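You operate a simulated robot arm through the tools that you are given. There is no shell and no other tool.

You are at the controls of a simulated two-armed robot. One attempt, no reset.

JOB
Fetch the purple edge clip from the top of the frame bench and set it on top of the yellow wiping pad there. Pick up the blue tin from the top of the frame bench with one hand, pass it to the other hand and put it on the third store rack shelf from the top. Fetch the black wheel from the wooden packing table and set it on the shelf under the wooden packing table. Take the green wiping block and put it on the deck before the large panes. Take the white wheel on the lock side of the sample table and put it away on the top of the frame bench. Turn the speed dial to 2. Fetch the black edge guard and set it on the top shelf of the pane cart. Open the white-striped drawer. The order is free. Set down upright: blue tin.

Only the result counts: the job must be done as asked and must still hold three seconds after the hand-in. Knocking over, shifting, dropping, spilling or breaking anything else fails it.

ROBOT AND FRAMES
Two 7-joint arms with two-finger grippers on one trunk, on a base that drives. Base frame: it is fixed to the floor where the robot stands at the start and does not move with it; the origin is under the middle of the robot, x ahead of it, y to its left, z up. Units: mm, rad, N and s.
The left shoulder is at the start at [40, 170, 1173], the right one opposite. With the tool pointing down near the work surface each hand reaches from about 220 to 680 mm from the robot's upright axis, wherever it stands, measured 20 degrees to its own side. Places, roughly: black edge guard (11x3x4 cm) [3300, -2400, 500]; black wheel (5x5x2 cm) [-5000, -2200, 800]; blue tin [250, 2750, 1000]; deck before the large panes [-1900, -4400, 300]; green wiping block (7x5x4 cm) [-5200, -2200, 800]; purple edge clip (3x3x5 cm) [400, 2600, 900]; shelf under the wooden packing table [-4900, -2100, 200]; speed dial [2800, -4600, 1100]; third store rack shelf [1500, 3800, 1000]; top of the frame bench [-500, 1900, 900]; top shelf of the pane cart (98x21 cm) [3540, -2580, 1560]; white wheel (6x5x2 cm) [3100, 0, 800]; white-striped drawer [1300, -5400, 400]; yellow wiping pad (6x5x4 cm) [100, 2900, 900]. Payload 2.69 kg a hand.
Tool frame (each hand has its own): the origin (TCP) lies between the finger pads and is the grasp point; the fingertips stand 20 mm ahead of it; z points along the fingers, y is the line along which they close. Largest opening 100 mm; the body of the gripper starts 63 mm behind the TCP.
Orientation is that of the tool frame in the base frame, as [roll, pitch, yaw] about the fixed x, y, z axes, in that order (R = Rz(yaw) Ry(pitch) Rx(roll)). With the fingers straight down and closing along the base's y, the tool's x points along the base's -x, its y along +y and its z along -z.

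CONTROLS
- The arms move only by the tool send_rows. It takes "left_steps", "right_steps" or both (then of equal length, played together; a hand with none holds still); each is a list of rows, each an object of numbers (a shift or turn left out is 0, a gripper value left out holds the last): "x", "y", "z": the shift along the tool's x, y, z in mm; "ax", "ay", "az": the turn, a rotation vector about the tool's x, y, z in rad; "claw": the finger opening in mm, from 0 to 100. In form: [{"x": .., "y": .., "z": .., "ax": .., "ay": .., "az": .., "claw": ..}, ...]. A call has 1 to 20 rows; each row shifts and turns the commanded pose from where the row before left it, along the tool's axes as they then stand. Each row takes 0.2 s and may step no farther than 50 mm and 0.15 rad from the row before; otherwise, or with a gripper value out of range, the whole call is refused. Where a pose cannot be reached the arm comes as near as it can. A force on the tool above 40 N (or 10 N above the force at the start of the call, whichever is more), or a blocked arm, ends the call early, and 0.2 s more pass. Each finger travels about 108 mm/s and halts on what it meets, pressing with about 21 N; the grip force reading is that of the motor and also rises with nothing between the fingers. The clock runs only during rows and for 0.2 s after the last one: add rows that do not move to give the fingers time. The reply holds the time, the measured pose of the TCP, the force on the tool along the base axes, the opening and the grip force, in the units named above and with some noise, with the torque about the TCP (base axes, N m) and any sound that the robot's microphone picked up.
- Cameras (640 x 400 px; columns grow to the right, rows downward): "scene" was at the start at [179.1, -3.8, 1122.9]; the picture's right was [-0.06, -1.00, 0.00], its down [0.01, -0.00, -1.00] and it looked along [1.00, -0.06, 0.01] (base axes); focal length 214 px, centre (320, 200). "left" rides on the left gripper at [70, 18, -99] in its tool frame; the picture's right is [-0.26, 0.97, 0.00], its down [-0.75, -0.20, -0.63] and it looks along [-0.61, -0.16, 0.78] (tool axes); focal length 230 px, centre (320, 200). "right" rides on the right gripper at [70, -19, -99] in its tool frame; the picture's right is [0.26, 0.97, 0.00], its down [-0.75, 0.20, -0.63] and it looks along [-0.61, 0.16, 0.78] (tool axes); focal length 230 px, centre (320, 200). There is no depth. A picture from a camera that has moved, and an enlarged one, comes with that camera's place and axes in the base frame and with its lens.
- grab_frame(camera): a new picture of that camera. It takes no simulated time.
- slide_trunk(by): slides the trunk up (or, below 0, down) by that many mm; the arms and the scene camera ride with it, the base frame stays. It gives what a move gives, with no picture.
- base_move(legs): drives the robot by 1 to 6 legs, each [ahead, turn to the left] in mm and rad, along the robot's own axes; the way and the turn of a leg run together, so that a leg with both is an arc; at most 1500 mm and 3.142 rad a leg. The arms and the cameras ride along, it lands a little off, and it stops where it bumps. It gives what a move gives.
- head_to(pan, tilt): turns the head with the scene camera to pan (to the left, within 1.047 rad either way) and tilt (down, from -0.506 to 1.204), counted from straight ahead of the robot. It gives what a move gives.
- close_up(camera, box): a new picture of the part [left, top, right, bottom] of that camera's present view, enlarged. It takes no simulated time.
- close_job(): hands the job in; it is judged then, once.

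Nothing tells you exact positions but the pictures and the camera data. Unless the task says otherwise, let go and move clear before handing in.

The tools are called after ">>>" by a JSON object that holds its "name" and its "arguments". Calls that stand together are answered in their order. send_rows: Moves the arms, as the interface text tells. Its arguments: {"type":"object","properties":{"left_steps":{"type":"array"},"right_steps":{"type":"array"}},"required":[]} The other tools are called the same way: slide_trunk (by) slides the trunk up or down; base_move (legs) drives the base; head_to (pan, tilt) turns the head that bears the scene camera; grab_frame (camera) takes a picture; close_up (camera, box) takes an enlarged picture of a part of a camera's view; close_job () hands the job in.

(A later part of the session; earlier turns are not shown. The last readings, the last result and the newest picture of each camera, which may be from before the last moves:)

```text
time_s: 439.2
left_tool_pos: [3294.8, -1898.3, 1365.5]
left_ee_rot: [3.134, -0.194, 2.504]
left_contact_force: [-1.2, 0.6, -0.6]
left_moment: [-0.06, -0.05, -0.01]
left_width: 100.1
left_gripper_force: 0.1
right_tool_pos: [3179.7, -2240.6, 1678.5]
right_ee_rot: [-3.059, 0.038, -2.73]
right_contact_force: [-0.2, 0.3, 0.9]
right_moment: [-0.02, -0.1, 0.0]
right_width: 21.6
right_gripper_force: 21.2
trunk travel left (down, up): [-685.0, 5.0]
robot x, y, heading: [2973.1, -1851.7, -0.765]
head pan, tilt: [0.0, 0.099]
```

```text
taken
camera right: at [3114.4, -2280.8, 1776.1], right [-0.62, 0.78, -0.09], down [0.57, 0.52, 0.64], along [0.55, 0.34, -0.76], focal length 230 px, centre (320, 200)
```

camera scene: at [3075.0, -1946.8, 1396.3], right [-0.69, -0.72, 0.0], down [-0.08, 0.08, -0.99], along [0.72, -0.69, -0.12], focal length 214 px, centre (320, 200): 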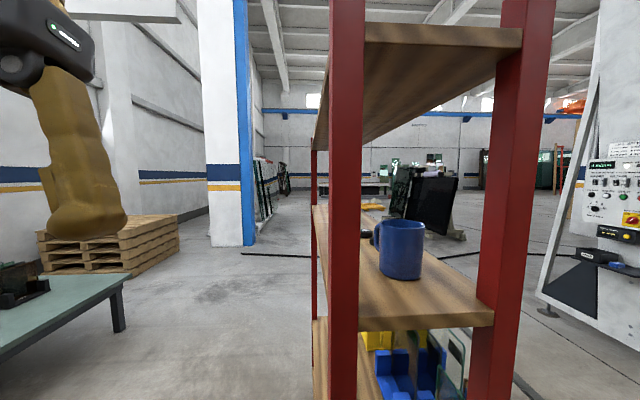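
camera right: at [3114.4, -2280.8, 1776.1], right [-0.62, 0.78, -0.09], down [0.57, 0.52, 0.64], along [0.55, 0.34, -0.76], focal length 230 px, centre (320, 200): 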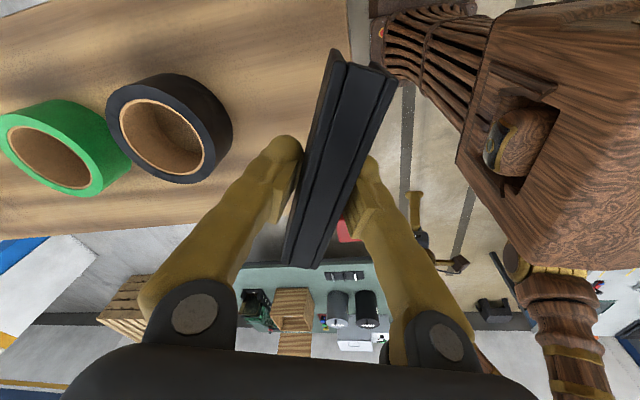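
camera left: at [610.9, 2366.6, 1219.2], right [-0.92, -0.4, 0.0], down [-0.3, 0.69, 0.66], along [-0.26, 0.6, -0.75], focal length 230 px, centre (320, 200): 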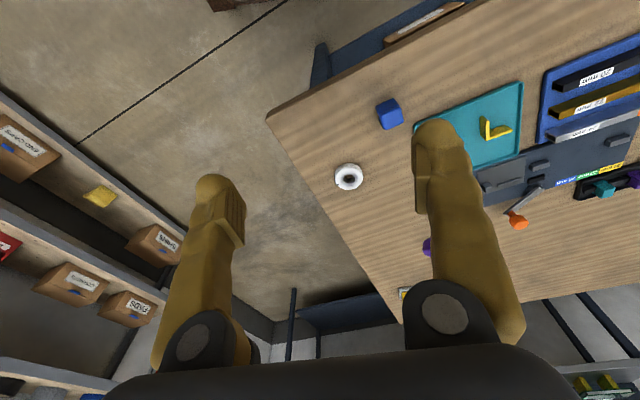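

>>> {"name": "send_rows", "arguments": {"right_steps": [{"z": 10, "ax": -0.015}, {"z": 12, "ax": -0.015}, {"z": 12, "ax": -0.015}, {"z": 10, "ax": -0.015}, {"x": -3, "y": -8}, {"x": -3, "y": -8}, {"x": -3, "y": -8}, {}, {}]}}

>>> {"name": "grab_frame", "arguments": {"camera": "right"}}

```text
time_s: 441.2
left_tool_pos: [3301.3, -1904.4, 1365.1]
left_ee_rot: [3.131, -0.201, 2.506]
left_contact_force: [-0.3, 0.1, 0.2]
left_moment: [-0.01, 0.01, -0.02]
left_width: 99.8
left_gripper_force: 0.1
right_tool_pos: [3205.8, -2269.7, 1631.3]
right_ee_rot: [-3.129, 0.035, -2.73]
right_contact_force: [-0.2, 0.2, 0.2]
right_moment: [0.0, -0.02, 0.0]
right_width: 21.4
right_gripper_force: 21.0
trunk travel left (down, up): [-685.0, 5.0]
robot x, y, heading: [2971.1, -1854.1, -0.77]
head pan, tilt: [0.0, 0.099]
```

```text
taken
camera right: at [3145.5, -2316.0, 1727.6], right [-0.62, 0.78, -0.02], down [0.58, 0.48, 0.65], along [0.52, 0.39, -0.76], focal length 230 px, centre (320, 200)
```

right: 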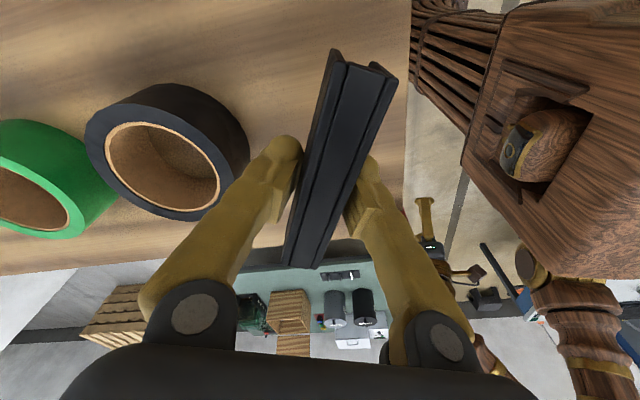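

Good position: guard between the near edge and the roll. Lowering carefully to contact.

>>> {"name": "send_rows", "arguments": {"right_steps": [{"z": 8}, {"z": 8}, {"z": 6}, {"z": 4}, {}, {}]}}

>>> {"name": "grab_frame", "arguments": {"camera": "right"}}

```text
time_s: 442.6
left_tool_pos: [3301.4, -1905.9, 1364.9]
left_ee_rot: [3.132, -0.204, 2.507]
left_contact_force: [-0.2, 0.2, -0.3]
left_moment: [0.0, -0.02, -0.03]
left_width: 99.8
left_gripper_force: 0.1
right_tool_pos: [3206.6, -2269.4, 1605.3]
right_ee_rot: [-3.128, 0.032, -2.732]
right_contact_force: [-0.1, -0.2, -0.7]
right_moment: [0.03, 0.0, -0.01]
right_width: 21.5
right_gripper_force: 21.1
trunk travel left (down, up): [-685.0, 5.0]
robot x, y, heading: [2972.8, -1853.1, -0.77]
head pan, tilt: [0.0, 0.099]
```

```text
taken
camera right: at [3146.6, -2315.0, 1701.9], right [-0.62, 0.78, -0.02], down [0.58, 0.48, 0.65], along [0.52, 0.39, -0.76], focal length 230 px, centre (320, 200)
```

right: 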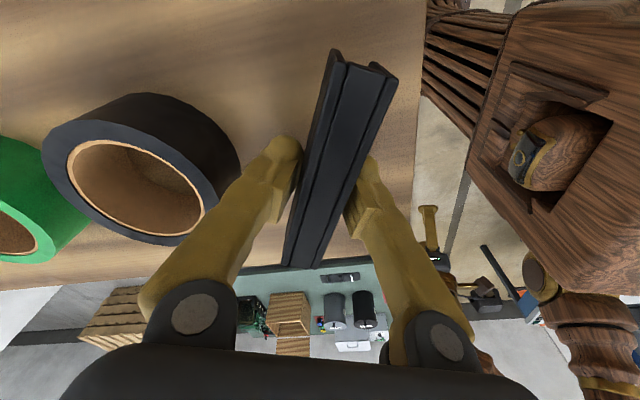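

>>> {"name": "send_rows", "arguments": {"right_steps": [{"z": 4}, {"z": 4}, {"z": 3}, {}, {}]}}

```text
time_s: 443.8
left_tool_pos: [3301.3, -1904.7, 1363.7]
left_ee_rot: [3.129, -0.203, 2.506]
left_contact_force: [-1.1, 0.4, -0.8]
left_moment: [0.01, 0.0, 0.03]
left_width: 100.0
left_gripper_force: 0.1
right_tool_pos: [3209.6, -2269.2, 1594.1]
right_ee_rot: [-3.128, 0.034, -2.731]
right_contact_force: [-0.3, 0.2, 0.4]
right_moment: [0.0, 0.01, 0.02]
right_width: 21.4
right_gripper_force: 20.7
trunk travel left (down, up): [-685.0, 5.0]
robot x, y, heading: [2974.0, -1853.8, -0.761]
head pan, tilt: [0.0, 0.099]
```

>>> {"name": "send_rows", "arguments": {"right_steps": [{"z": 3}, {"z": 3}, {"z": 2}, {}, {}]}}

```text
time_s: 445.0
left_tool_pos: [3303.3, -1903.8, 1365.3]
left_ee_rot: [3.131, -0.205, 2.506]
left_contact_force: [0.6, -0.3, -0.2]
left_moment: [-0.04, 0.01, 0.02]
left_width: 100.2
left_gripper_force: 0.0
right_tool_pos: [3210.3, -2270.2, 1585.0]
right_ee_rot: [-3.128, 0.032, -2.731]
right_contact_force: [-0.6, 0.1, 0.3]
right_moment: [-0.01, -0.03, 0.01]
right_width: 21.8
right_gripper_force: 21.0
trunk travel left (down, up): [-685.0, 5.0]
robot x, y, heading: [2973.3, -1847.2, -0.767]
head pan, tilt: [0.0, 0.099]
```

>>> {"name": "send_rows", "arguments": {"right_steps": [{"z": 2.5}, {"z": 2.5}, {"z": 2}, {}, {}]}}

>>> {"name": "close_up", "arguments": {"camera": "scene", "box": [320, 0, 560, 60]}}

```text
time_s: 446.2
left_tool_pos: [3301.7, -1903.7, 1364.2]
left_ee_rot: [3.13, -0.203, 2.506]
left_contact_force: [-0.5, -1.0, -0.2]
left_moment: [-0.01, 0.0, 0.0]
left_width: 100.1
left_gripper_force: 0.0
right_tool_pos: [3209.0, -2270.2, 1580.6]
right_ee_rot: [-3.127, 0.034, -2.729]
right_contact_force: [-0.2, -1.8, 9.1]
right_moment: [-0.2, 0.5, 0.05]
right_width: 21.2
right_gripper_force: 21.0
trunk travel left (down, up): [-685.0, 5.0]
robot x, y, heading: [2976.6, -1850.3, -0.766]
head pan, tilt: [0.0, 0.099]
```

```text
2.67 times, centred on (440, 30) of scene
camera zoom: at [3107.8, -1978.6, 1396.2], right [-0.69, -0.72, 0.0], down [-0.08, 0.08, -0.99], along [0.72, -0.69, -0.12], focal length 572 px, centre (0, 653)
```

zoom: 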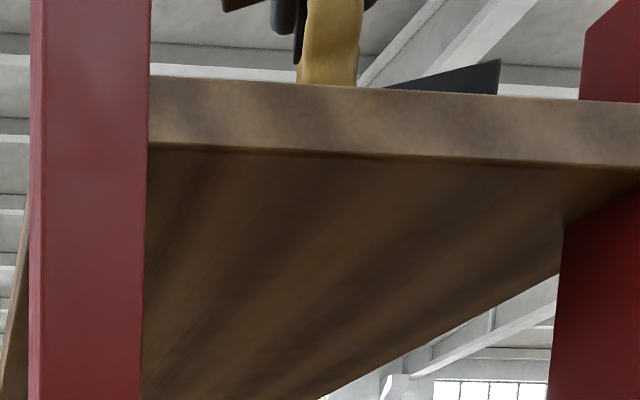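

Contact at one end first (slight pitch). Levelling, then releasing.

>>> {"name": "send_rows", "arguments": {"right_steps": [{"ay": 0.03}, {}, {"z": 1.5}, {}, {}]}}

```text
time_s: 447.4
left_tool_pos: [3302.4, -1903.9, 1363.1]
left_ee_rot: [3.134, -0.204, 2.505]
left_contact_force: [0.0, 0.0, 0.6]
left_moment: [0.02, -0.01, 0.03]
left_width: 99.9
left_gripper_force: 0.1
right_tool_pos: [3208.6, -2269.7, 1579.4]
right_ee_rot: [-3.123, 0.006, -2.731]
right_contact_force: [3.0, -3.7, 21.1]
right_moment: [0.27, 0.05, 0.08]
right_width: 21.4
right_gripper_force: 21.5
trunk travel left (down, up): [-685.0, 5.0]
robot x, y, heading: [2973.0, -1852.8, -0.767]
head pan, tilt: [0.0, 0.099]
```

>>> {"name": "send_rows", "arguments": {"right_steps": [{"z": -1}, {"claw": 26}, {"claw": 34}, {"claw": 44}, {}, {"z": -6}, {"z": -12}, {"z": -20}, {"z": -25}, {}]}}

>>> {"name": "grab_frame", "arguments": {"camera": "right"}}

>>> {"name": "close_up", "arguments": {"camera": "scene", "box": [320, 0, 560, 60]}}

```text
time_s: 449.6
left_tool_pos: [3301.6, -1903.9, 1364.2]
left_ee_rot: [3.131, -0.204, 2.505]
left_contact_force: [0.1, 0.1, -0.2]
left_moment: [0.02, 0.02, 0.04]
left_width: 100.0
left_gripper_force: 0.1
right_tool_pos: [3208.8, -2270.1, 1643.8]
right_ee_rot: [-3.13, 0.004, -2.731]
right_contact_force: [0.7, 0.2, -0.1]
right_moment: [0.03, 0.03, 0.0]
right_width: 44.1
right_gripper_force: 0.0
trunk travel left (down, up): [-685.0, 5.0]
robot x, y, heading: [2970.4, -1850.2, -0.766]
head pan, tilt: [0.0, 0.099]
```

```text
taken
camera right: at [3150.4, -2314.0, 1741.6], right [-0.62, 0.78, -0.01], down [0.6, 0.49, 0.63], along [0.5, 0.38, -0.78], focal length 230 px, centre (320, 200)
```

right: 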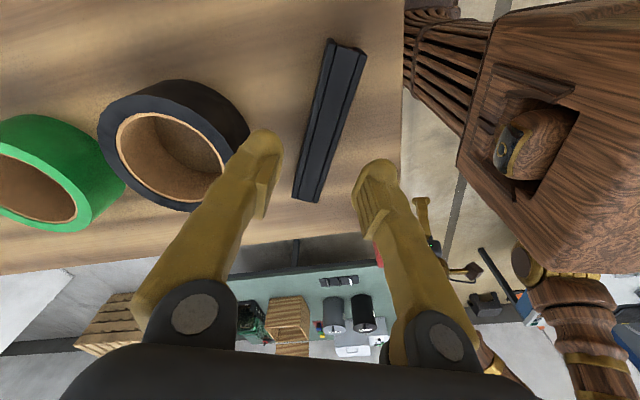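

```text
2.67 times, centred on (440, 30) of scene
camera zoom: at [3108.0, -1979.3, 1396.1], right [-0.69, -0.72, 0.0], down [-0.08, 0.08, -0.99], along [0.72, -0.69, -0.12], focal length 572 px, centre (0, 653)
```

zoom: 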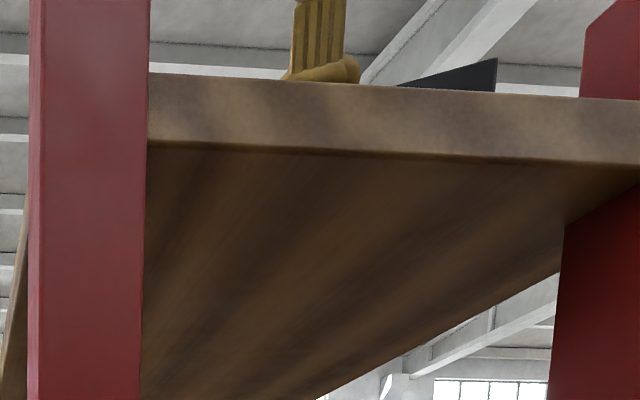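

The edge guard rests on the top shelf, clear of the roll. Backing away from the cart.

>>> {"name": "base_move", "arguments": {"legs": [[-350, 0]]}}

>>> {"name": "send_rows", "arguments": {"right_steps": [{"az": 0.13}, {"az": 0.13}, {"az": 0.13}, {"az": 0.13}, {"az": 0.13}, {"az": 0.13}, {"az": 0.13, "z": 25}, {"z": 35}, {"z": 40}, {"z": 40}, {"z": 40}, {"z": 40, "claw": 100}, {"z": 40}, {}], "left_steps": [{"ay": -0.02, "x": -10}, {"ay": -0.03, "x": -15}, {"ay": -0.03, "x": -15}, {"ay": -0.03, "x": -15}, {"ay": -0.03, "x": -15}, {"ay": -0.03, "x": -15}, {"ay": -0.03, "x": -15}, {}, {}, {}, {}, {}, {}, {}]}}

>>> {"name": "grab_frame", "arguments": {"camera": "scene"}}

```text
time_s: 450.5
left_tool_pos: [3266.4, -1870.2, 1357.0]
left_ee_rot: [3.124, -0.247, 2.506]
left_contact_force: [-0.7, 1.3, -0.6]
left_moment: [-0.02, -0.04, -0.02]
left_width: 99.8
left_gripper_force: 0.0
right_tool_pos: [3174.9, -2235.4, 1653.7]
right_ee_rot: [-3.11, 0.009, -2.731]
right_contact_force: [-0.7, -0.1, -0.5]
right_moment: [-0.03, -0.04, -0.02]
right_width: 43.9
right_gripper_force: 0.0
trunk travel left (down, up): [-685.0, 5.0]
robot x, y, heading: [2959.6, -1839.2, -0.765]
head pan, tilt: [0.0, 0.099]
stopped in leg 1: the robot was blocked; the commanded pose is now the measured one
```

```text
time_s: 452.4
left_tool_pos: [3327.3, -1912.3, 1351.3]
left_ee_rot: [3.13, -0.015, 2.503]
left_contact_force: [0.5, 0.0, 0.2]
left_moment: [0.09, 0.05, -0.01]
left_width: 99.9
left_gripper_force: 0.1
right_tool_pos: [3171.0, -2229.8, 1579.8]
right_ee_rot: [3.139, 0.057, 2.638]
right_contact_force: [8.1, -29.2, 174.4]
right_moment: [-2.22, 2.13, 0.63]
right_width: 42.1
right_gripper_force: 0.0
trunk travel left (down, up): [-685.0, 5.0]
robot x, y, heading: [2957.9, -1841.8, -0.76]
head pan, tilt: [0.0, 0.099]
stopped in row 9 (right hand): the force on the tool passed its limit at 76 N (the readings are from after the stop); the commanded pose is now the measured one
```

```text
taken
camera scene: at [3095.4, -1966.5, 1399.1], right [-0.69, -0.72, 0.0], down [-0.08, 0.08, -0.99], along [0.72, -0.69, -0.11], focal length 214 px, centre (320, 200)
```

scene: 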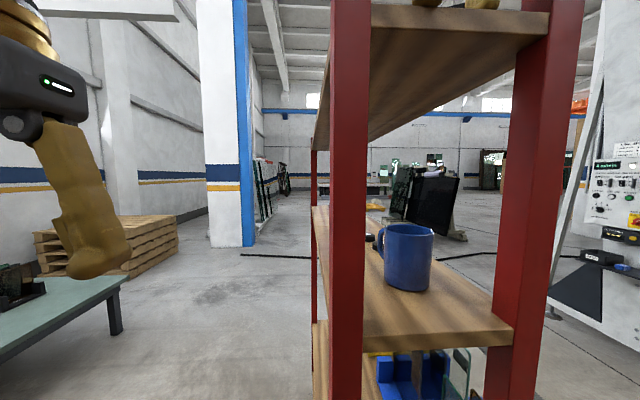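

The base hadn't moved (blocked by sway) and the hand pressed onto the shelf edge. Lifting it off immediately and checking.

>>> {"name": "send_rows", "arguments": {"right_steps": [{"z": -10}, {"z": -20}, {"z": -25}, {"z": -20}, {}]}}

>>> {"name": "grab_frame", "arguments": {"camera": "right"}}

>>> {"name": "grab_frame", "arguments": {"camera": "scene"}}

```text
time_s: 453.6
left_tool_pos: [3324.9, -1910.6, 1350.2]
left_ee_rot: [3.129, -0.011, 2.502]
left_contact_force: [0.8, 1.6, 0.4]
left_moment: [-0.04, -0.11, -0.02]
left_width: 99.8
left_gripper_force: 0.1
right_tool_pos: [3151.2, -2211.5, 1654.1]
right_ee_rot: [-3.133, 0.046, 2.641]
right_contact_force: [-1.0, -0.1, 0.3]
right_moment: [-0.07, -0.07, -0.01]
right_width: 44.2
right_gripper_force: 0.1
trunk travel left (down, up): [-685.0, 5.0]
robot x, y, heading: [2964.8, -1842.3, -0.761]
head pan, tilt: [0.0, 0.099]
```

```text
taken
camera right: at [3077.7, -2191.4, 1750.7], right [0.24, 0.97, -0.02], down [0.73, -0.17, 0.66], along [0.64, -0.17, -0.75], focal length 230 px, centre (320, 200)
```

right: 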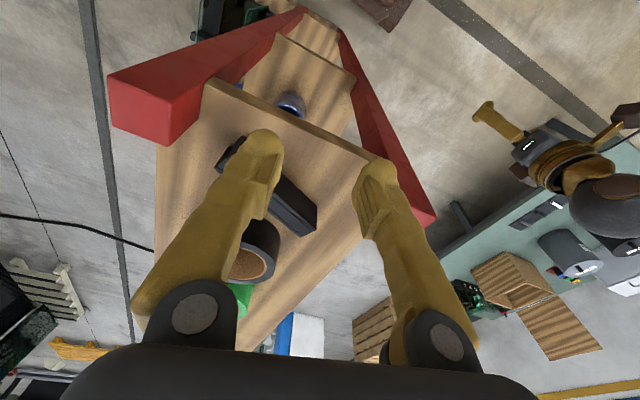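

```text
taken
camera scene: at [3093.6, -1965.3, 1396.6], right [-0.69, -0.72, 0.0], down [-0.08, 0.08, -0.99], along [0.72, -0.69, -0.11], focal length 214 px, centre (320, 200)
```

scene: 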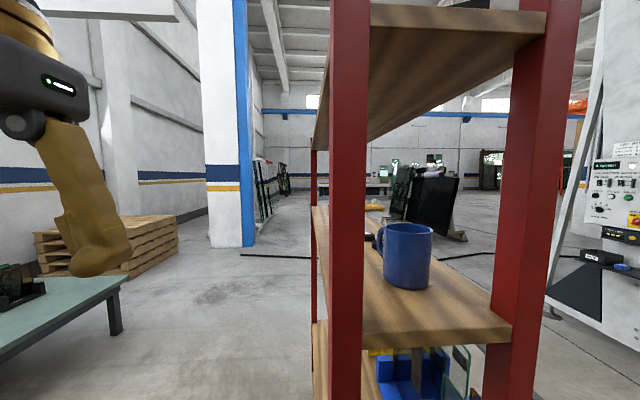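

The guard and roll are undisturbed and the mug below still stands. The left arm is too close to the body (cause of the block), so I'll extend it first, then back out.

>>> {"name": "send_rows", "arguments": {"left_steps": [{"x": -15}, {"x": -20}, {"x": -25}, {"x": -25}, {"x": -25}, {}, {}]}}

>>> {"name": "base_move", "arguments": {"legs": [[-150, 0]]}}

```text
time_s: 455.2
left_tool_pos: [3418.2, -1981.0, 1352.6]
left_ee_rot: [3.131, 0.005, 2.503]
left_contact_force: [0.0, -0.9, -0.1]
left_moment: [0.0, 0.02, -0.02]
left_width: 99.9
left_gripper_force: 0.1
right_tool_pos: [3155.5, -2213.5, 1654.1]
right_ee_rot: [-3.132, 0.045, 2.641]
right_contact_force: [-0.5, 0.2, -0.4]
right_moment: [0.03, 0.02, -0.01]
right_width: 43.9
right_gripper_force: 0.0
trunk travel left (down, up): [-685.0, 5.0]
robot x, y, heading: [2962.0, -1841.5, -0.767]
head pan, tilt: [0.0, 0.099]
```

```text
time_s: 456.6
left_tool_pos: [3313.6, -1879.0, 1352.3]
left_ee_rot: [3.131, -0.001, 2.509]
left_contact_force: [0.7, -0.1, 0.0]
left_moment: [0.07, 0.03, 0.02]
left_width: 100.0
left_gripper_force: 0.1
right_tool_pos: [3053.4, -2114.5, 1652.2]
right_ee_rot: [-3.132, 0.042, 2.646]
right_contact_force: [0.8, -0.9, -1.7]
right_moment: [0.04, 0.0, 0.0]
right_width: 44.2
right_gripper_force: 0.0
trunk travel left (down, up): [-685.0, 5.0]
robot x, y, heading: [2851.1, -1736.8, -0.765]
head pan, tilt: [0.0, 0.099]
```

>>> {"name": "base_move", "arguments": {"legs": [[-250, 0]]}}

>>> {"name": "grab_frame", "arguments": {"camera": "scene"}}

>>> {"name": "grab_frame", "arguments": {"camera": "right"}}

```text
time_s: 457.9
left_tool_pos: [3225.6, -1789.1, 1350.7]
left_ee_rot: [3.136, -0.003, 2.513]
left_contact_force: [-1.5, 1.1, -0.7]
left_moment: [-0.1, -0.1, 0.02]
left_width: 99.9
left_gripper_force: 0.0
right_tool_pos: [2970.6, -2031.7, 1640.1]
right_ee_rot: [-3.138, 0.009, 2.647]
right_contact_force: [-0.3, 1.4, -2.0]
right_moment: [-0.12, -0.07, -0.01]
right_width: 44.0
right_gripper_force: 0.0
trunk travel left (down, up): [-685.0, 5.0]
robot x, y, heading: [2766.8, -1651.2, -0.761]
head pan, tilt: [0.0, 0.099]
stopped in leg 1: the robot was blocked; the commanded pose is now the measured one
```

```text
taken
camera scene: at [2902.9, -1779.4, 1395.9], right [-0.69, -0.73, 0.0], down [-0.09, 0.08, -0.99], along [0.72, -0.68, -0.12], focal length 214 px, centre (320, 200)
```

scene: 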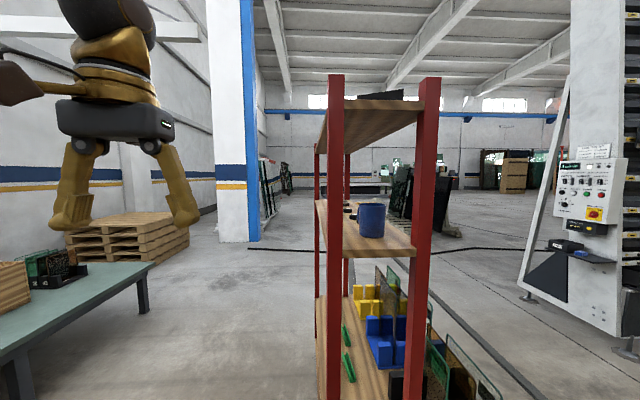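

```text
taken
camera right: at [2899.2, -2014.9, 1738.3], right [0.23, 0.97, -0.01], down [0.75, -0.17, 0.64], along [0.62, -0.15, -0.77], focal length 230 px, centre (320, 200)
```

right: 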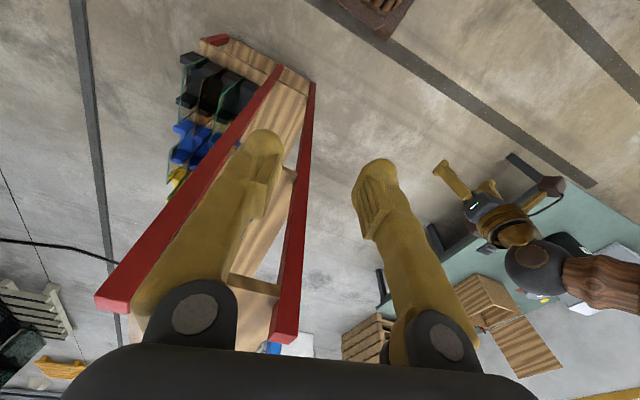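

The guard is on the top shelf and I'm clear of the cart. Lowering the right hand and trunk for stable driving.

>>> {"name": "send_rows", "arguments": {"right_steps": [{"z": 25, "claw": 100}, {"z": 40, "x": -5}, {"z": 40, "x": -5}, {"z": 40, "x": -5}, {"z": 40, "x": -5}, {"z": 40, "x": -5}, {"z": 40, "x": -5}, {"z": 20, "az": 0.1}, {"az": 0.1}, {}, {}]}}

>>> {"name": "slide_trunk", "arguments": {"by": -200}}

```text
time_s: 460.3
left_tool_pos: [3184.3, -1753.2, 1369.1]
left_ee_rot: [3.138, 0.041, 2.512]
left_contact_force: [1.9, -0.7, 0.2]
left_moment: [0.08, 0.11, -0.02]
left_width: 100.1
left_gripper_force: 0.0
right_tool_pos: [2956.7, -2011.3, 1374.6]
right_ee_rot: [-3.137, 0.053, 2.449]
right_contact_force: [0.7, -0.7, 0.2]
right_moment: [0.1, 0.12, 0.0]
right_width: 100.1
right_gripper_force: 0.1
trunk travel left (down, up): [-685.0, 5.0]
robot x, y, heading: [2765.6, -1656.0, -0.756]
head pan, tilt: [0.0, 0.099]
```

```text
time_s: 462.4
left_tool_pos: [3211.1, -1777.6, 1155.9]
left_ee_rot: [3.138, 0.01, 2.51]
left_contact_force: [0.7, -0.7, -0.8]
left_moment: [0.09, 0.05, -0.01]
left_width: 100.2
left_gripper_force: 0.1
right_tool_pos: [2983.6, -2037.5, 1160.0]
right_ee_rot: [-3.139, 0.022, 2.449]
right_contact_force: [0.6, -1.3, 0.1]
right_moment: [0.07, 0.04, 0.01]
right_width: 99.9
right_gripper_force: 0.1
trunk travel left (down, up): [-485.0, 205.0]
robot x, y, heading: [2764.7, -1654.8, -0.758]
head pan, tilt: [0.0, 0.099]
```

Stable now. Let me look at the machine's control panel to find the speed dial.

>>> {"name": "close_up", "arguments": {"camera": "scene", "box": [510, 80, 640, 340]}}

>>> {"name": "head_to", "arguments": {"pan": -0.6, "tilt": 0.1}}

>>> {"name": "grab_frame", "arguments": {"camera": "scene"}}

```text
1.54 times, centred on (575, 210) of scene
camera zoom: at [2904.8, -1782.7, 1194.9], right [-0.69, -0.73, 0.0], down [-0.09, 0.09, -0.99], along [0.72, -0.68, -0.12], focal length 330 px, centre (-72, 185)
```

zoom: 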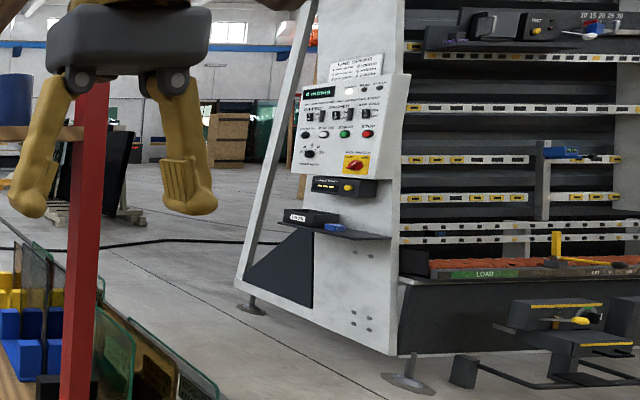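

```text
time_s: 463.4
left_tool_pos: [3203.8, -1770.2, 1160.1]
left_ee_rot: [3.135, 0.019, 2.512]
left_contact_force: [0.7, -0.5, -0.5]
left_moment: [0.06, 0.02, 0.01]
left_width: 99.8
left_gripper_force: 0.0
right_tool_pos: [2975.3, -2029.6, 1165.5]
right_ee_rot: [-3.139, 0.031, 2.449]
right_contact_force: [0.9, -0.1, -0.5]
right_moment: [0.01, 0.03, -0.01]
right_width: 99.8
right_gripper_force: 0.1
trunk travel left (down, up): [-485.0, 205.0]
robot x, y, heading: [2764.5, -1655.1, -0.755]
head pan, tilt: [-0.6, 0.099]
```

```text
taken
camera scene: at [2853.0, -1805.1, 1196.1], right [-0.98, -0.21, 0.01], down [-0.03, 0.11, -0.99], along [0.21, -0.97, -0.12], focal length 214 px, centre (320, 200)
```

scene: 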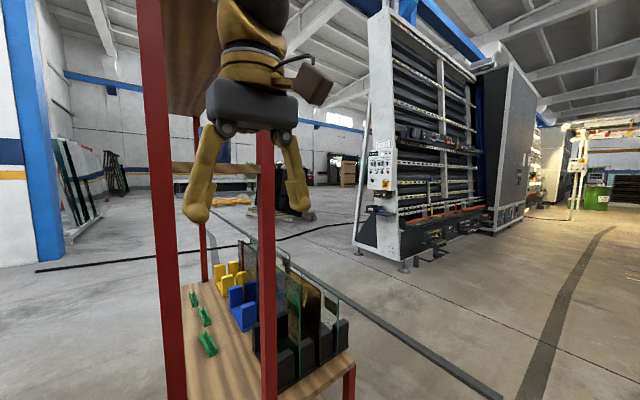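

The panel sits at the machine's front end facing roughly north. I'll re-centre the head and drive toward it, passing west of the pane cart.

>>> {"name": "head_to", "arguments": {"pan": 0, "tilt": 0.2}}

>>> {"name": "send_rows", "arguments": {"left_steps": [{"x": -12}, {"x": -15, "ay": 0.02}, {"x": -15}, {}], "right_steps": [{"x": -12}, {"x": -15, "ay": 0.02}, {"x": -15}, {}]}}

>>> {"name": "base_move", "arguments": {"legs": [[0, -1.362], [989, 0], [0, 0.765], [900, 0]]}}

```text
time_s: 464.4
left_tool_pos: [3202.8, -1769.9, 1160.1]
left_ee_rot: [3.136, 0.022, 2.512]
left_contact_force: [-0.3, -0.8, -0.3]
left_moment: [0.01, 0.0, 0.0]
left_width: 100.0
left_gripper_force: 0.1
right_tool_pos: [2974.6, -2029.1, 1166.3]
right_ee_rot: [-3.139, 0.031, 2.449]
right_contact_force: [-0.7, -0.5, 0.4]
right_moment: [0.01, 0.0, -0.01]
right_width: 99.9
right_gripper_force: 0.2
trunk travel left (down, up): [-485.0, 205.0]
robot x, y, heading: [2765.8, -1652.6, -0.756]
head pan, tilt: [0.0, 0.201]
```

```text
time_s: 465.4
left_tool_pos: [3235.2, -1792.5, 1162.1]
left_ee_rot: [3.138, 0.002, 2.512]
left_contact_force: [0.4, 0.0, -0.2]
left_moment: [0.0, -0.03, -0.02]
left_width: 100.0
left_gripper_force: 0.2
right_tool_pos: [3004.8, -2054.2, 1167.3]
right_ee_rot: [-3.138, 0.013, 2.448]
right_contact_force: [0.7, 0.0, -0.4]
right_moment: [0.01, -0.01, -0.01]
right_width: 99.9
right_gripper_force: 0.0
trunk travel left (down, up): [-485.0, 205.0]
robot x, y, heading: [2767.2, -1655.7, -0.756]
head pan, tilt: [0.0, 0.201]
```

```text
time_s: 480.7
left_tool_pos: [2666.9, -3770.9, 1161.6]
left_ee_rot: [3.138, 0.004, 1.883]
left_contact_force: [0.0, -0.6, -0.8]
left_moment: [0.02, -0.01, 0.0]
left_width: 100.0
left_gripper_force: 0.1
right_tool_pos: [2327.3, -3846.8, 1167.1]
right_ee_rot: [-3.139, 0.014, 1.82]
right_contact_force: [-0.2, 0.0, -0.4]
right_moment: [0.0, 0.03, 0.0]
right_width: 100.0
right_gripper_force: 0.0
trunk travel left (down, up): [-485.0, 205.0]
robot x, y, heading: [2364.9, -3379.1, -1.39]
head pan, tilt: [0.0, 0.201]
```

>>> {"name": "grab_frame", "arguments": {"camera": "scene"}}

```text
taken
camera scene: at [2402.0, -3559.6, 1186.7], right [-0.98, -0.19, 0.0], down [-0.04, 0.21, -0.98], along [0.18, -0.96, -0.22], focal length 214 px, centre (320, 200)
```

scene: 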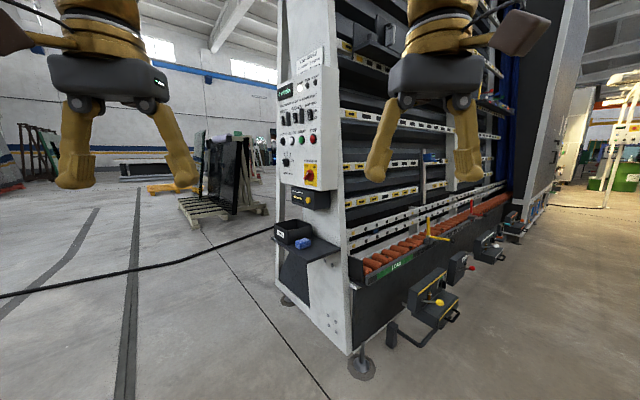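

>>> {"name": "close_up", "arguments": {"camera": "scene", "box": [260, 40, 360, 220]}}

```text
2.22 times, centred on (310, 130) of scene
camera zoom: at [2402.0, -3559.6, 1186.7], right [-0.98, -0.19, 0.0], down [-0.04, 0.21, -0.98], along [0.18, -0.96, -0.22], focal length 477 px, centre (342, 356)
```

zoom: 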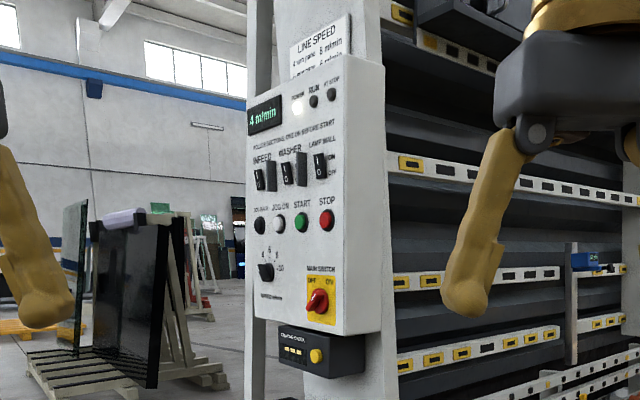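

I can see the panel: display "4 m/min", a dial with a scale, and the main switch. The panel faces north-east, so I'll drive to stand squarely in front of it.

>>> {"name": "base_move", "arguments": {"legs": [[0, 0.905], [1130, 0], [0, -1.795]]}}

>>> {"name": "grab_frame", "arguments": {"camera": "scene"}}

```text
time_s: 493.4
left_tool_pos: [3261.3, -4356.8, 1167.6]
left_ee_rot: [3.14, 0.018, 0.972]
left_contact_force: [0.7, 0.3, 0.4]
left_moment: [-0.03, -0.04, -0.01]
left_width: 99.9
left_gripper_force: 0.1
right_tool_pos: [2992.5, -4133.1, 1174.0]
right_ee_rot: [-3.137, 0.029, 0.909]
right_contact_force: [0.3, 0.2, 0.4]
right_moment: [-0.02, -0.01, 0.02]
right_width: 99.9
right_gripper_force: 0.0
trunk travel left (down, up): [-485.0, 205.0]
robot x, y, heading: [3381.3, -3900.7, -2.291]
head pan, tilt: [0.0, 0.201]
```

```text
taken
camera scene: at [3260.6, -4037.1, 1186.7], right [-0.75, 0.66, 0.0], down [0.14, 0.16, -0.98], along [-0.65, -0.73, -0.22], focal length 214 px, centre (320, 200)
```

scene: 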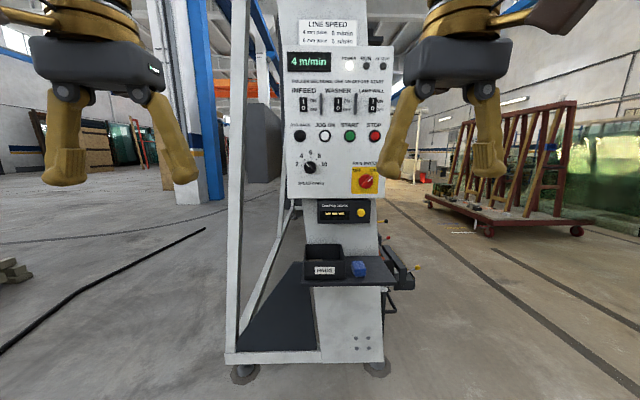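

Now facing the panel squarely. Zooming on the speed dial.

>>> {"name": "close_up", "arguments": {"camera": "scene", "box": [285, 135, 345, 195]}}

>>> {"name": "close_up", "arguments": {"camera": "scene", "box": [280, 10, 400, 220]}}

```text
6.67 times, centred on (315, 165) of scene
camera zoom: at [3260.6, -4037.1, 1186.7], right [-0.75, 0.66, 0.0], down [0.14, 0.16, -0.98], along [-0.65, -0.73, -0.22], focal length 1430 px, centre (353, 433)
```

zoom: 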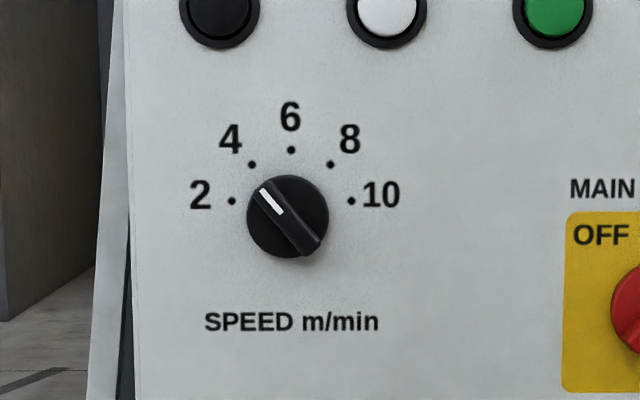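

```text
1.90 times, centred on (340, 115) of scene
camera zoom: at [3260.6, -4037.1, 1186.7], right [-0.75, 0.66, 0.0], down [0.14, 0.16, -0.98], along [-0.65, -0.73, -0.22], focal length 408 px, centre (282, 362)
```

zoom: 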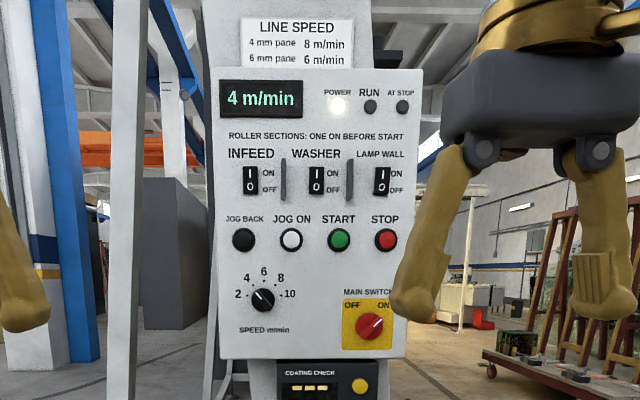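

The dial is at 4; it must turn counter-clockwise about 41° to 2. I'll pre-shape the right hand to point forward: first lower it relative to the shoulder, then tilt it up to horizontal.

>>> {"name": "send_rows", "arguments": {"right_steps": [{"z": 25, "x": -8}, {"z": 40, "x": -10}, {"z": 40, "x": -10}, {"z": 40, "x": -10}, {"z": 40, "x": -10}, {"z": 20, "claw": 70}, {"ay": -0.13}, {"ay": -0.13}, {"ay": -0.13}, {"ay": -0.13}, {"ay": -0.13}, {"ay": -0.13}, {"ay": -0.13}, {"ay": -0.13}, {"ay": -0.13}, {"ay": -0.13}, {}, {}]}}

>>> {"name": "grab_frame", "arguments": {"camera": "scene"}}

```text
time_s: 497.2
left_tool_pos: [3274.5, -4343.4, 1174.3]
left_ee_rot: [-3.14, 0.034, 0.973]
left_contact_force: [-0.4, -0.4, 0.0]
left_moment: [-0.03, -0.02, 0.02]
left_width: 100.3
left_gripper_force: 0.0
right_tool_pos: [2961.4, -4160.6, 980.4]
right_ee_rot: [3.14, 1.35, 0.885]
right_contact_force: [-0.2, 0.1, 0.0]
right_moment: [0.02, -0.03, 0.01]
right_width: 69.9
right_gripper_force: 0.0
trunk travel left (down, up): [-485.0, 205.0]
robot x, y, heading: [3380.5, -3902.9, -2.294]
head pan, tilt: [0.0, 0.201]
```

```text
taken
camera scene: at [3260.4, -4037.3, 1186.7], right [-0.75, 0.66, 0.0], down [0.14, 0.16, -0.98], along [-0.65, -0.73, -0.22], focal length 214 px, centre (320, 200)
```

scene: 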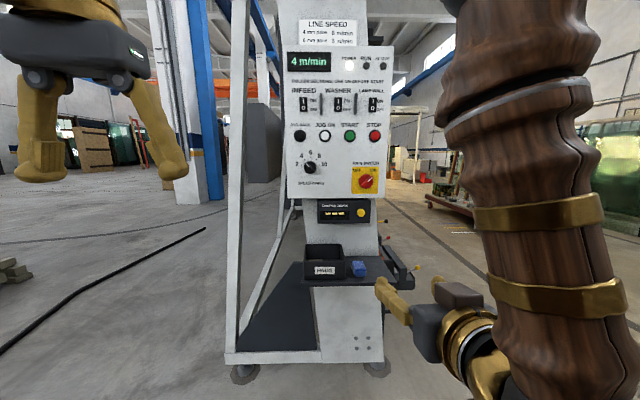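

The right hand now points forward, tilted ~12° down, matching the panel's slight backward lean. I'll raise the trunk to dial height and triangulate the dial.

>>> {"name": "slide_trunk", "arguments": {"by": 150}}

>>> {"name": "send_rows", "arguments": {"right_steps": [{}, {}]}}

>>> {"name": "close_up", "arguments": {"camera": "scene", "box": [285, 160, 345, 250]}}

>>> {"name": "grab_frame", "arguments": {"camera": "scene"}}

```text
time_s: 498.9
left_tool_pos: [3273.4, -4343.2, 1324.2]
left_ee_rot: [3.141, 0.033, 0.971]
left_contact_force: [0.3, 0.3, -0.5]
left_moment: [-0.02, 0.0, 0.02]
left_width: 100.0
left_gripper_force: 0.0
right_tool_pos: [2960.1, -4159.9, 1129.8]
right_ee_rot: [3.14, 1.347, 0.885]
right_contact_force: [0.9, -0.5, 0.6]
right_moment: [-0.01, -0.02, 0.02]
right_width: 70.1
right_gripper_force: 0.0
trunk travel left (down, up): [-635.0, 55.0]
robot x, y, heading: [3381.2, -3901.9, -2.299]
head pan, tilt: [0.0, 0.201]
```

```text
time_s: 499.5
left_tool_pos: [3274.7, -4343.7, 1322.9]
left_ee_rot: [3.141, 0.033, 0.972]
left_contact_force: [0.9, 0.4, 0.3]
left_moment: [0.02, 0.04, -0.01]
left_width: 100.2
left_gripper_force: 0.1
right_tool_pos: [2960.9, -4162.2, 1129.7]
right_ee_rot: [3.136, 1.347, 0.879]
right_contact_force: [0.4, 0.0, -0.9]
right_moment: [0.0, 0.02, 0.02]
right_width: 69.8
right_gripper_force: 0.0
trunk travel left (down, up): [-635.0, 55.0]
robot x, y, heading: [3381.8, -3894.9, -2.295]
head pan, tilt: [0.0, 0.201]
```

```text
4.44 times, centred on (315, 205) of scene
camera zoom: at [3258.8, -4039.2, 1336.7], right [-0.75, 0.66, 0.0], down [0.14, 0.16, -0.98], along [-0.65, -0.73, -0.22], focal length 953 px, centre (342, 178)
```

zoom: 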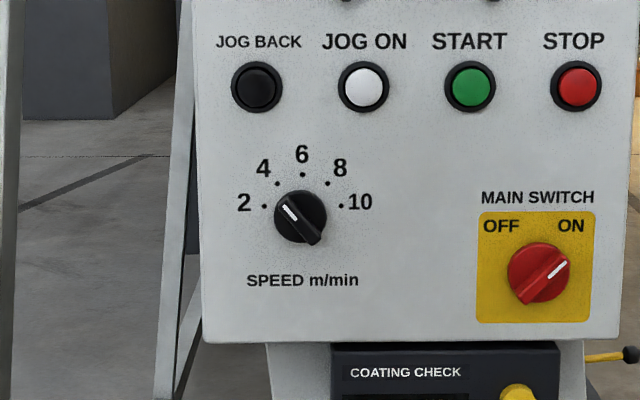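

```text
taken
camera scene: at [3258.8, -4039.2, 1336.7], right [-0.75, 0.66, 0.0], down [0.14, 0.16, -0.98], along [-0.65, -0.73, -0.22], focal length 214 px, centre (320, 200)
```

scene: 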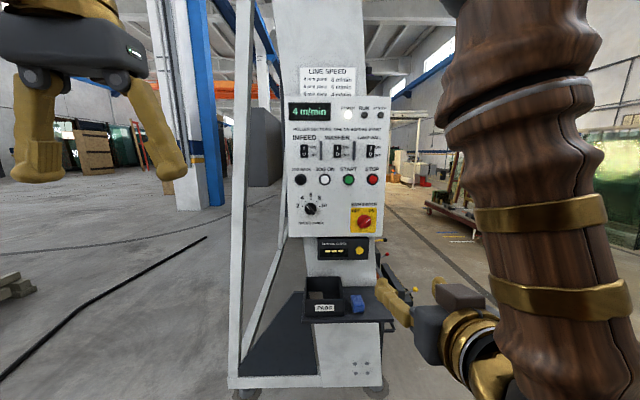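

The dial centre is at about (2774, −4637, 1140) on a vertical panel. I'll level the hand to horizontal and test its roll range in free space.

>>> {"name": "send_rows", "arguments": {"right_steps": [{"ay": -0.1}, {"ay": -0.1}, {}, {"az": -0.12}, {"az": -0.12}, {"az": -0.12}, {"az": -0.12}, {}, {}]}}

```text
time_s: 501.5
left_tool_pos: [3273.6, -4342.1, 1325.5]
left_ee_rot: [-3.141, 0.034, 0.972]
left_contact_force: [-0.8, 0.9, -0.1]
left_moment: [-0.02, -0.01, -0.04]
left_width: 99.9
left_gripper_force: 0.1
right_tool_pos: [2963.5, -4161.3, 1128.8]
right_ee_rot: [-1.625, 1.083, 2.414]
right_contact_force: [1.0, -0.3, 0.5]
right_moment: [0.01, 0.01, -0.01]
right_width: 70.2
right_gripper_force: 0.1
trunk travel left (down, up): [-635.0, 55.0]
robot x, y, heading: [3381.3, -3902.1, -2.293]
head pan, tilt: [0.0, 0.201]
```

>>> {"name": "send_rows", "arguments": {"right_steps": [{"az": -0.13}, {"az": -0.13}, {"az": -0.1}, {}]}}

```text
time_s: 502.5
left_tool_pos: [3273.1, -4342.7, 1324.7]
left_ee_rot: [-3.141, 0.034, 0.971]
left_contact_force: [-0.4, -0.4, -0.4]
left_moment: [-0.02, 0.05, 0.0]
left_width: 100.2
left_gripper_force: 0.2
right_tool_pos: [2963.6, -4161.7, 1130.4]
right_ee_rot: [-1.602, 0.726, 2.443]
right_contact_force: [0.0, 0.4, 0.3]
right_moment: [0.0, 0.01, -0.02]
right_width: 70.3
right_gripper_force: 0.1
trunk travel left (down, up): [-635.0, 55.0]
robot x, y, heading: [3381.8, -3903.3, -2.296]
head pan, tilt: [0.0, 0.201]
```

Roll range is ample. Rolling the hand back to level and driving closer so the dial is within the right hand's reach.

>>> {"name": "send_rows", "arguments": {"right_steps": [{"az": 0.14}, {"az": 0.14}, {"az": 0.14}, {"az": 0.14}, {"az": 0.14}, {"az": 0.14}, {}]}}

>>> {"name": "base_move", "arguments": {"legs": [[0, 0.396], [385, 0], [0, -0.396]]}}

```text
time_s: 504.1
left_tool_pos: [3273.7, -4342.9, 1324.0]
left_ee_rot: [-3.141, 0.033, 0.972]
left_contact_force: [0.3, 0.5, 1.1]
left_moment: [0.02, 0.0, 0.0]
left_width: 100.0
left_gripper_force: 0.0
right_tool_pos: [2969.0, -4165.8, 1128.5]
right_ee_rot: [-2.946, 1.546, 1.104]
right_contact_force: [-0.1, 0.2, 0.3]
right_moment: [0.02, 0.0, -0.02]
right_width: 70.1
right_gripper_force: 0.0
trunk travel left (down, up): [-635.0, 55.0]
robot x, y, heading: [3382.5, -3900.9, -2.297]
head pan, tilt: [0.0, 0.201]
```

```text
time_s: 509.0
left_tool_pos: [3156.1, -4709.5, 1324.9]
left_ee_rot: [3.141, 0.034, 0.981]
left_contact_force: [0.6, 0.0, -0.6]
left_moment: [-0.03, -0.01, 0.01]
left_width: 100.1
left_gripper_force: 0.1
right_tool_pos: [2851.4, -4533.8, 1128.7]
right_ee_rot: [-2.877, 1.544, 1.185]
right_contact_force: [0.6, 0.2, -1.3]
right_moment: [0.0, -0.01, -0.03]
right_width: 69.9
right_gripper_force: 0.1
trunk travel left (down, up): [-635.0, 55.0]
robot x, y, heading: [3260.3, -4269.0, -2.286]
head pan, tilt: [0.0, 0.201]
```

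>>> {"name": "send_rows", "arguments": {"right_steps": [{}, {}, {}]}}

>>> {"name": "grab_frame", "arguments": {"camera": "right"}}

>>> {"name": "grab_frame", "arguments": {"camera": "scene"}}

```text
time_s: 509.8
left_tool_pos: [3171.3, -4693.2, 1330.5]
left_ee_rot: [-3.14, 0.05, 0.984]
left_contact_force: [1.2, 0.2, 0.2]
left_moment: [0.0, 0.01, -0.01]
left_width: 99.8
left_gripper_force: 0.0
right_tool_pos: [2860.8, -4520.0, 1137.3]
right_ee_rot: [-2.304, 1.559, 1.756]
right_contact_force: [0.3, 0.3, 0.6]
right_moment: [0.01, 0.0, 0.02]
right_width: 69.8
right_gripper_force: 0.0
trunk travel left (down, up): [-635.0, 55.0]
robot x, y, heading: [3263.7, -4267.2, -2.285]
head pan, tilt: [0.0, 0.201]
```

```text
taken
camera right: at [2906.2, -4430.3, 1068.5], right [0.77, -0.58, -0.27], down [0.54, 0.37, 0.75], along [-0.34, -0.72, 0.6], focal length 230 px, centre (320, 200)
```

right: 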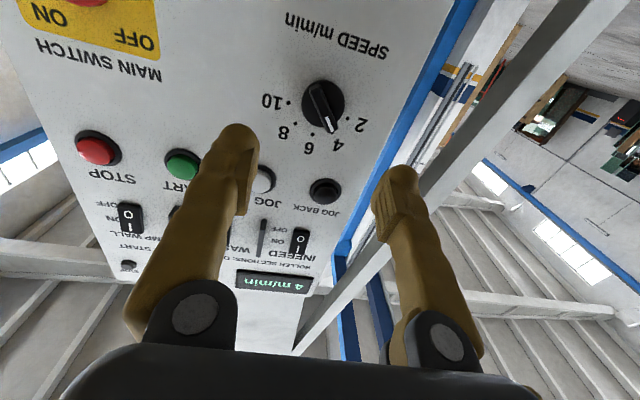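

```text
taken
camera scene: at [3142.6, -4407.3, 1336.9], right [-0.76, 0.65, 0.0], down [0.14, 0.16, -0.98], along [-0.64, -0.74, -0.22], focal length 214 px, centre (320, 200)
```

scene: 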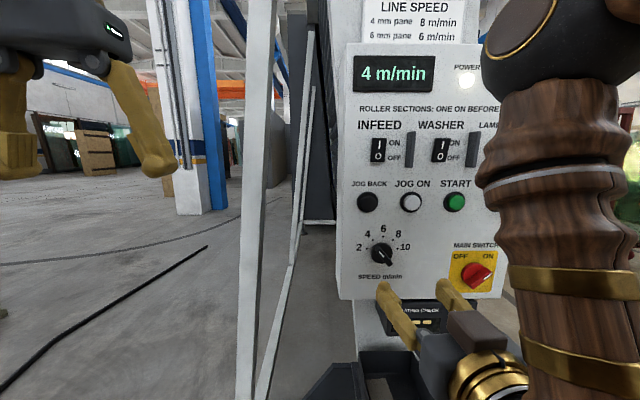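

Very close to aligned. Zooming in both cameras to refine the dial's position.

>>> {"name": "close_up", "arguments": {"camera": "scene", "box": [340, 215, 430, 305]}}

>>> {"name": "close_up", "arguments": {"camera": "right", "box": [230, 50, 410, 200]}}

```text
4.44 times, centred on (385, 260) of scene
camera zoom: at [3142.6, -4407.3, 1336.9], right [-0.76, 0.65, 0.0], down [0.14, 0.16, -0.98], along [-0.64, -0.74, -0.22], focal length 953 px, centre (31, -67)
```

zoom: 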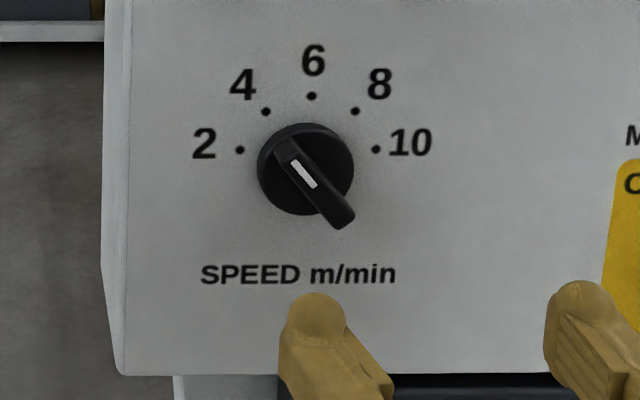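

```text
2.67 times, centred on (320, 125) of right
camera zoom: at [2906.2, -4430.3, 1068.5], right [0.77, -0.58, -0.27], down [0.54, 0.37, 0.75], along [-0.34, -0.72, 0.6], focal length 614 px, centre (320, 400)
```

zoom: 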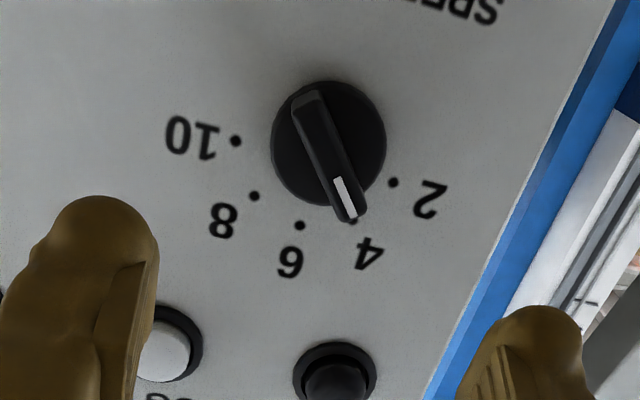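

The knob has a raised bar handle, so I should grip it with the pads parallel to the bar and roll further. Testing the roll range to about −1.45 here in free space.

>>> {"name": "send_rows", "arguments": {"right_steps": [{"az": -0.14}, {"az": -0.14}, {"az": -0.14}, {"az": -0.14}, {"az": -0.14}, {"az": -0.14}, {"az": -0.14}, {"az": -0.14}, {"az": -0.14}, {"az": -0.14}, {}, {}]}}

>>> {"name": "grab_frame", "arguments": {"camera": "scene"}}

```text
time_s: 512.4
left_tool_pos: [3169.6, -4694.7, 1331.0]
left_ee_rot: [-3.14, 0.049, 0.983]
left_contact_force: [-0.4, 0.0, 0.2]
left_moment: [0.02, 0.01, -0.03]
left_width: 99.8
left_gripper_force: 0.1
right_tool_pos: [2855.6, -4519.1, 1135.6]
right_ee_rot: [-1.58, 0.161, 2.473]
right_contact_force: [-0.8, 0.3, 0.9]
right_moment: [0.01, 0.03, -0.01]
right_width: 69.8
right_gripper_force: 0.1
trunk travel left (down, up): [-635.0, 55.0]
robot x, y, heading: [3262.6, -4267.3, -2.285]
head pan, tilt: [0.0, 0.201]
```

```text
taken
camera scene: at [3141.6, -4408.4, 1336.7], right [-0.76, 0.65, 0.0], down [0.14, 0.16, -0.98], along [-0.64, -0.74, -0.22], focal length 214 px, centre (320, 200)
```

scene: 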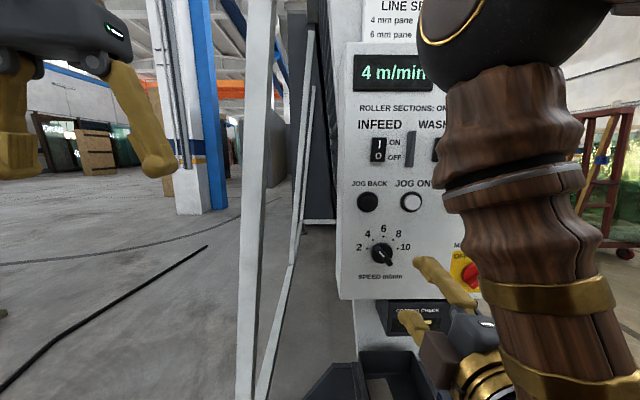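

Roll to −1.41 works fine. Now setting the start roll (pads parallel to the bar, about −0.71) and squaring the hand to the panel.

>>> {"name": "send_rows", "arguments": {"right_steps": [{"ay": 0.047, "ax": 0.008}, {"az": 0.14}, {"az": 0.14}, {"az": 0.14}, {"az": 0.14}, {"az": 0.14}, {"claw": 50}, {}, {}]}}

```text
time_s: 514.4
left_tool_pos: [3170.5, -4693.4, 1329.4]
left_ee_rot: [-3.14, 0.048, 0.983]
left_contact_force: [0.0, 0.3, 0.7]
left_moment: [0.03, 0.03, 0.01]
left_width: 100.1
left_gripper_force: 0.1
right_tool_pos: [2859.4, -4522.2, 1137.0]
right_ee_rot: [-1.583, 0.861, 2.434]
right_contact_force: [-0.7, 0.5, -0.5]
right_moment: [-0.01, 0.0, -0.01]
right_width: 50.1
right_gripper_force: 0.0
trunk travel left (down, up): [-635.0, 55.0]
robot x, y, heading: [3262.4, -4269.4, -2.288]
head pan, tilt: [0.0, 0.201]
```

>>> {"name": "send_rows", "arguments": {"right_steps": [{"x": -1.5, "y": 1.2, "z": 15}, {"x": -1.5, "y": 1.2, "z": 20}, {"x": -1.5, "y": 1.2, "z": 20}, {"x": -1.5, "y": 1.2, "z": 18}, {}, {}]}}

>>> {"name": "grab_frame", "arguments": {"camera": "right"}}

>>> {"name": "close_up", "arguments": {"camera": "scene", "box": [330, 200, 470, 320]}}

```text
time_s: 515.8
left_tool_pos: [3169.7, -4694.5, 1329.6]
left_ee_rot: [-3.14, 0.049, 0.981]
left_contact_force: [-0.1, 0.0, 0.9]
left_moment: [0.0, 0.02, 0.02]
left_width: 100.0
left_gripper_force: 0.0
right_tool_pos: [2818.1, -4583.6, 1137.7]
right_ee_rot: [-1.584, 0.862, 2.433]
right_contact_force: [0.4, 0.3, -0.2]
right_moment: [-0.01, 0.01, 0.03]
right_width: 50.3
right_gripper_force: 0.1
trunk travel left (down, up): [-635.0, 55.0]
robot x, y, heading: [3258.5, -4269.5, -2.283]
head pan, tilt: [0.0, 0.201]
```

```text
taken
camera right: at [2836.2, -4469.6, 1097.8], right [0.44, -0.36, -0.82], down [0.89, 0.07, 0.44], along [-0.1, -0.93, 0.35], focal length 230 px, centre (320, 200)
```

right: 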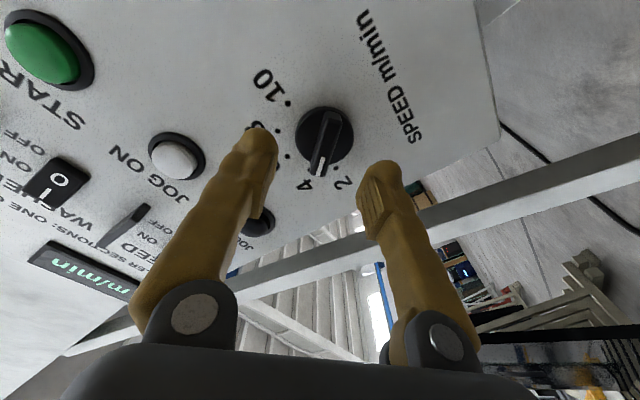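

```text
3.33 times, centred on (400, 260) of scene
camera zoom: at [3141.5, -4408.5, 1336.7], right [-0.76, 0.65, 0.0], down [0.14, 0.16, -0.98], along [-0.64, -0.74, -0.22], focal length 715 px, centre (53, 0)
```

zoom: 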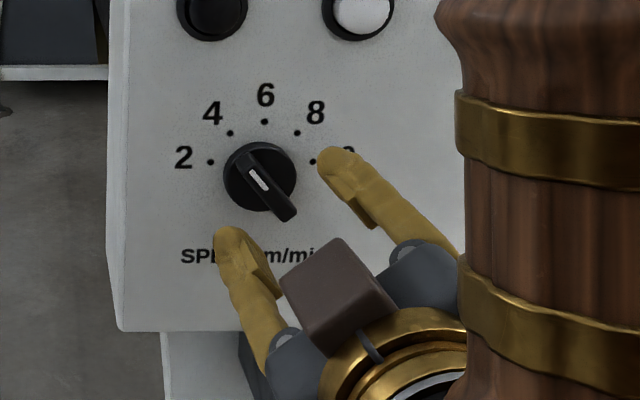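

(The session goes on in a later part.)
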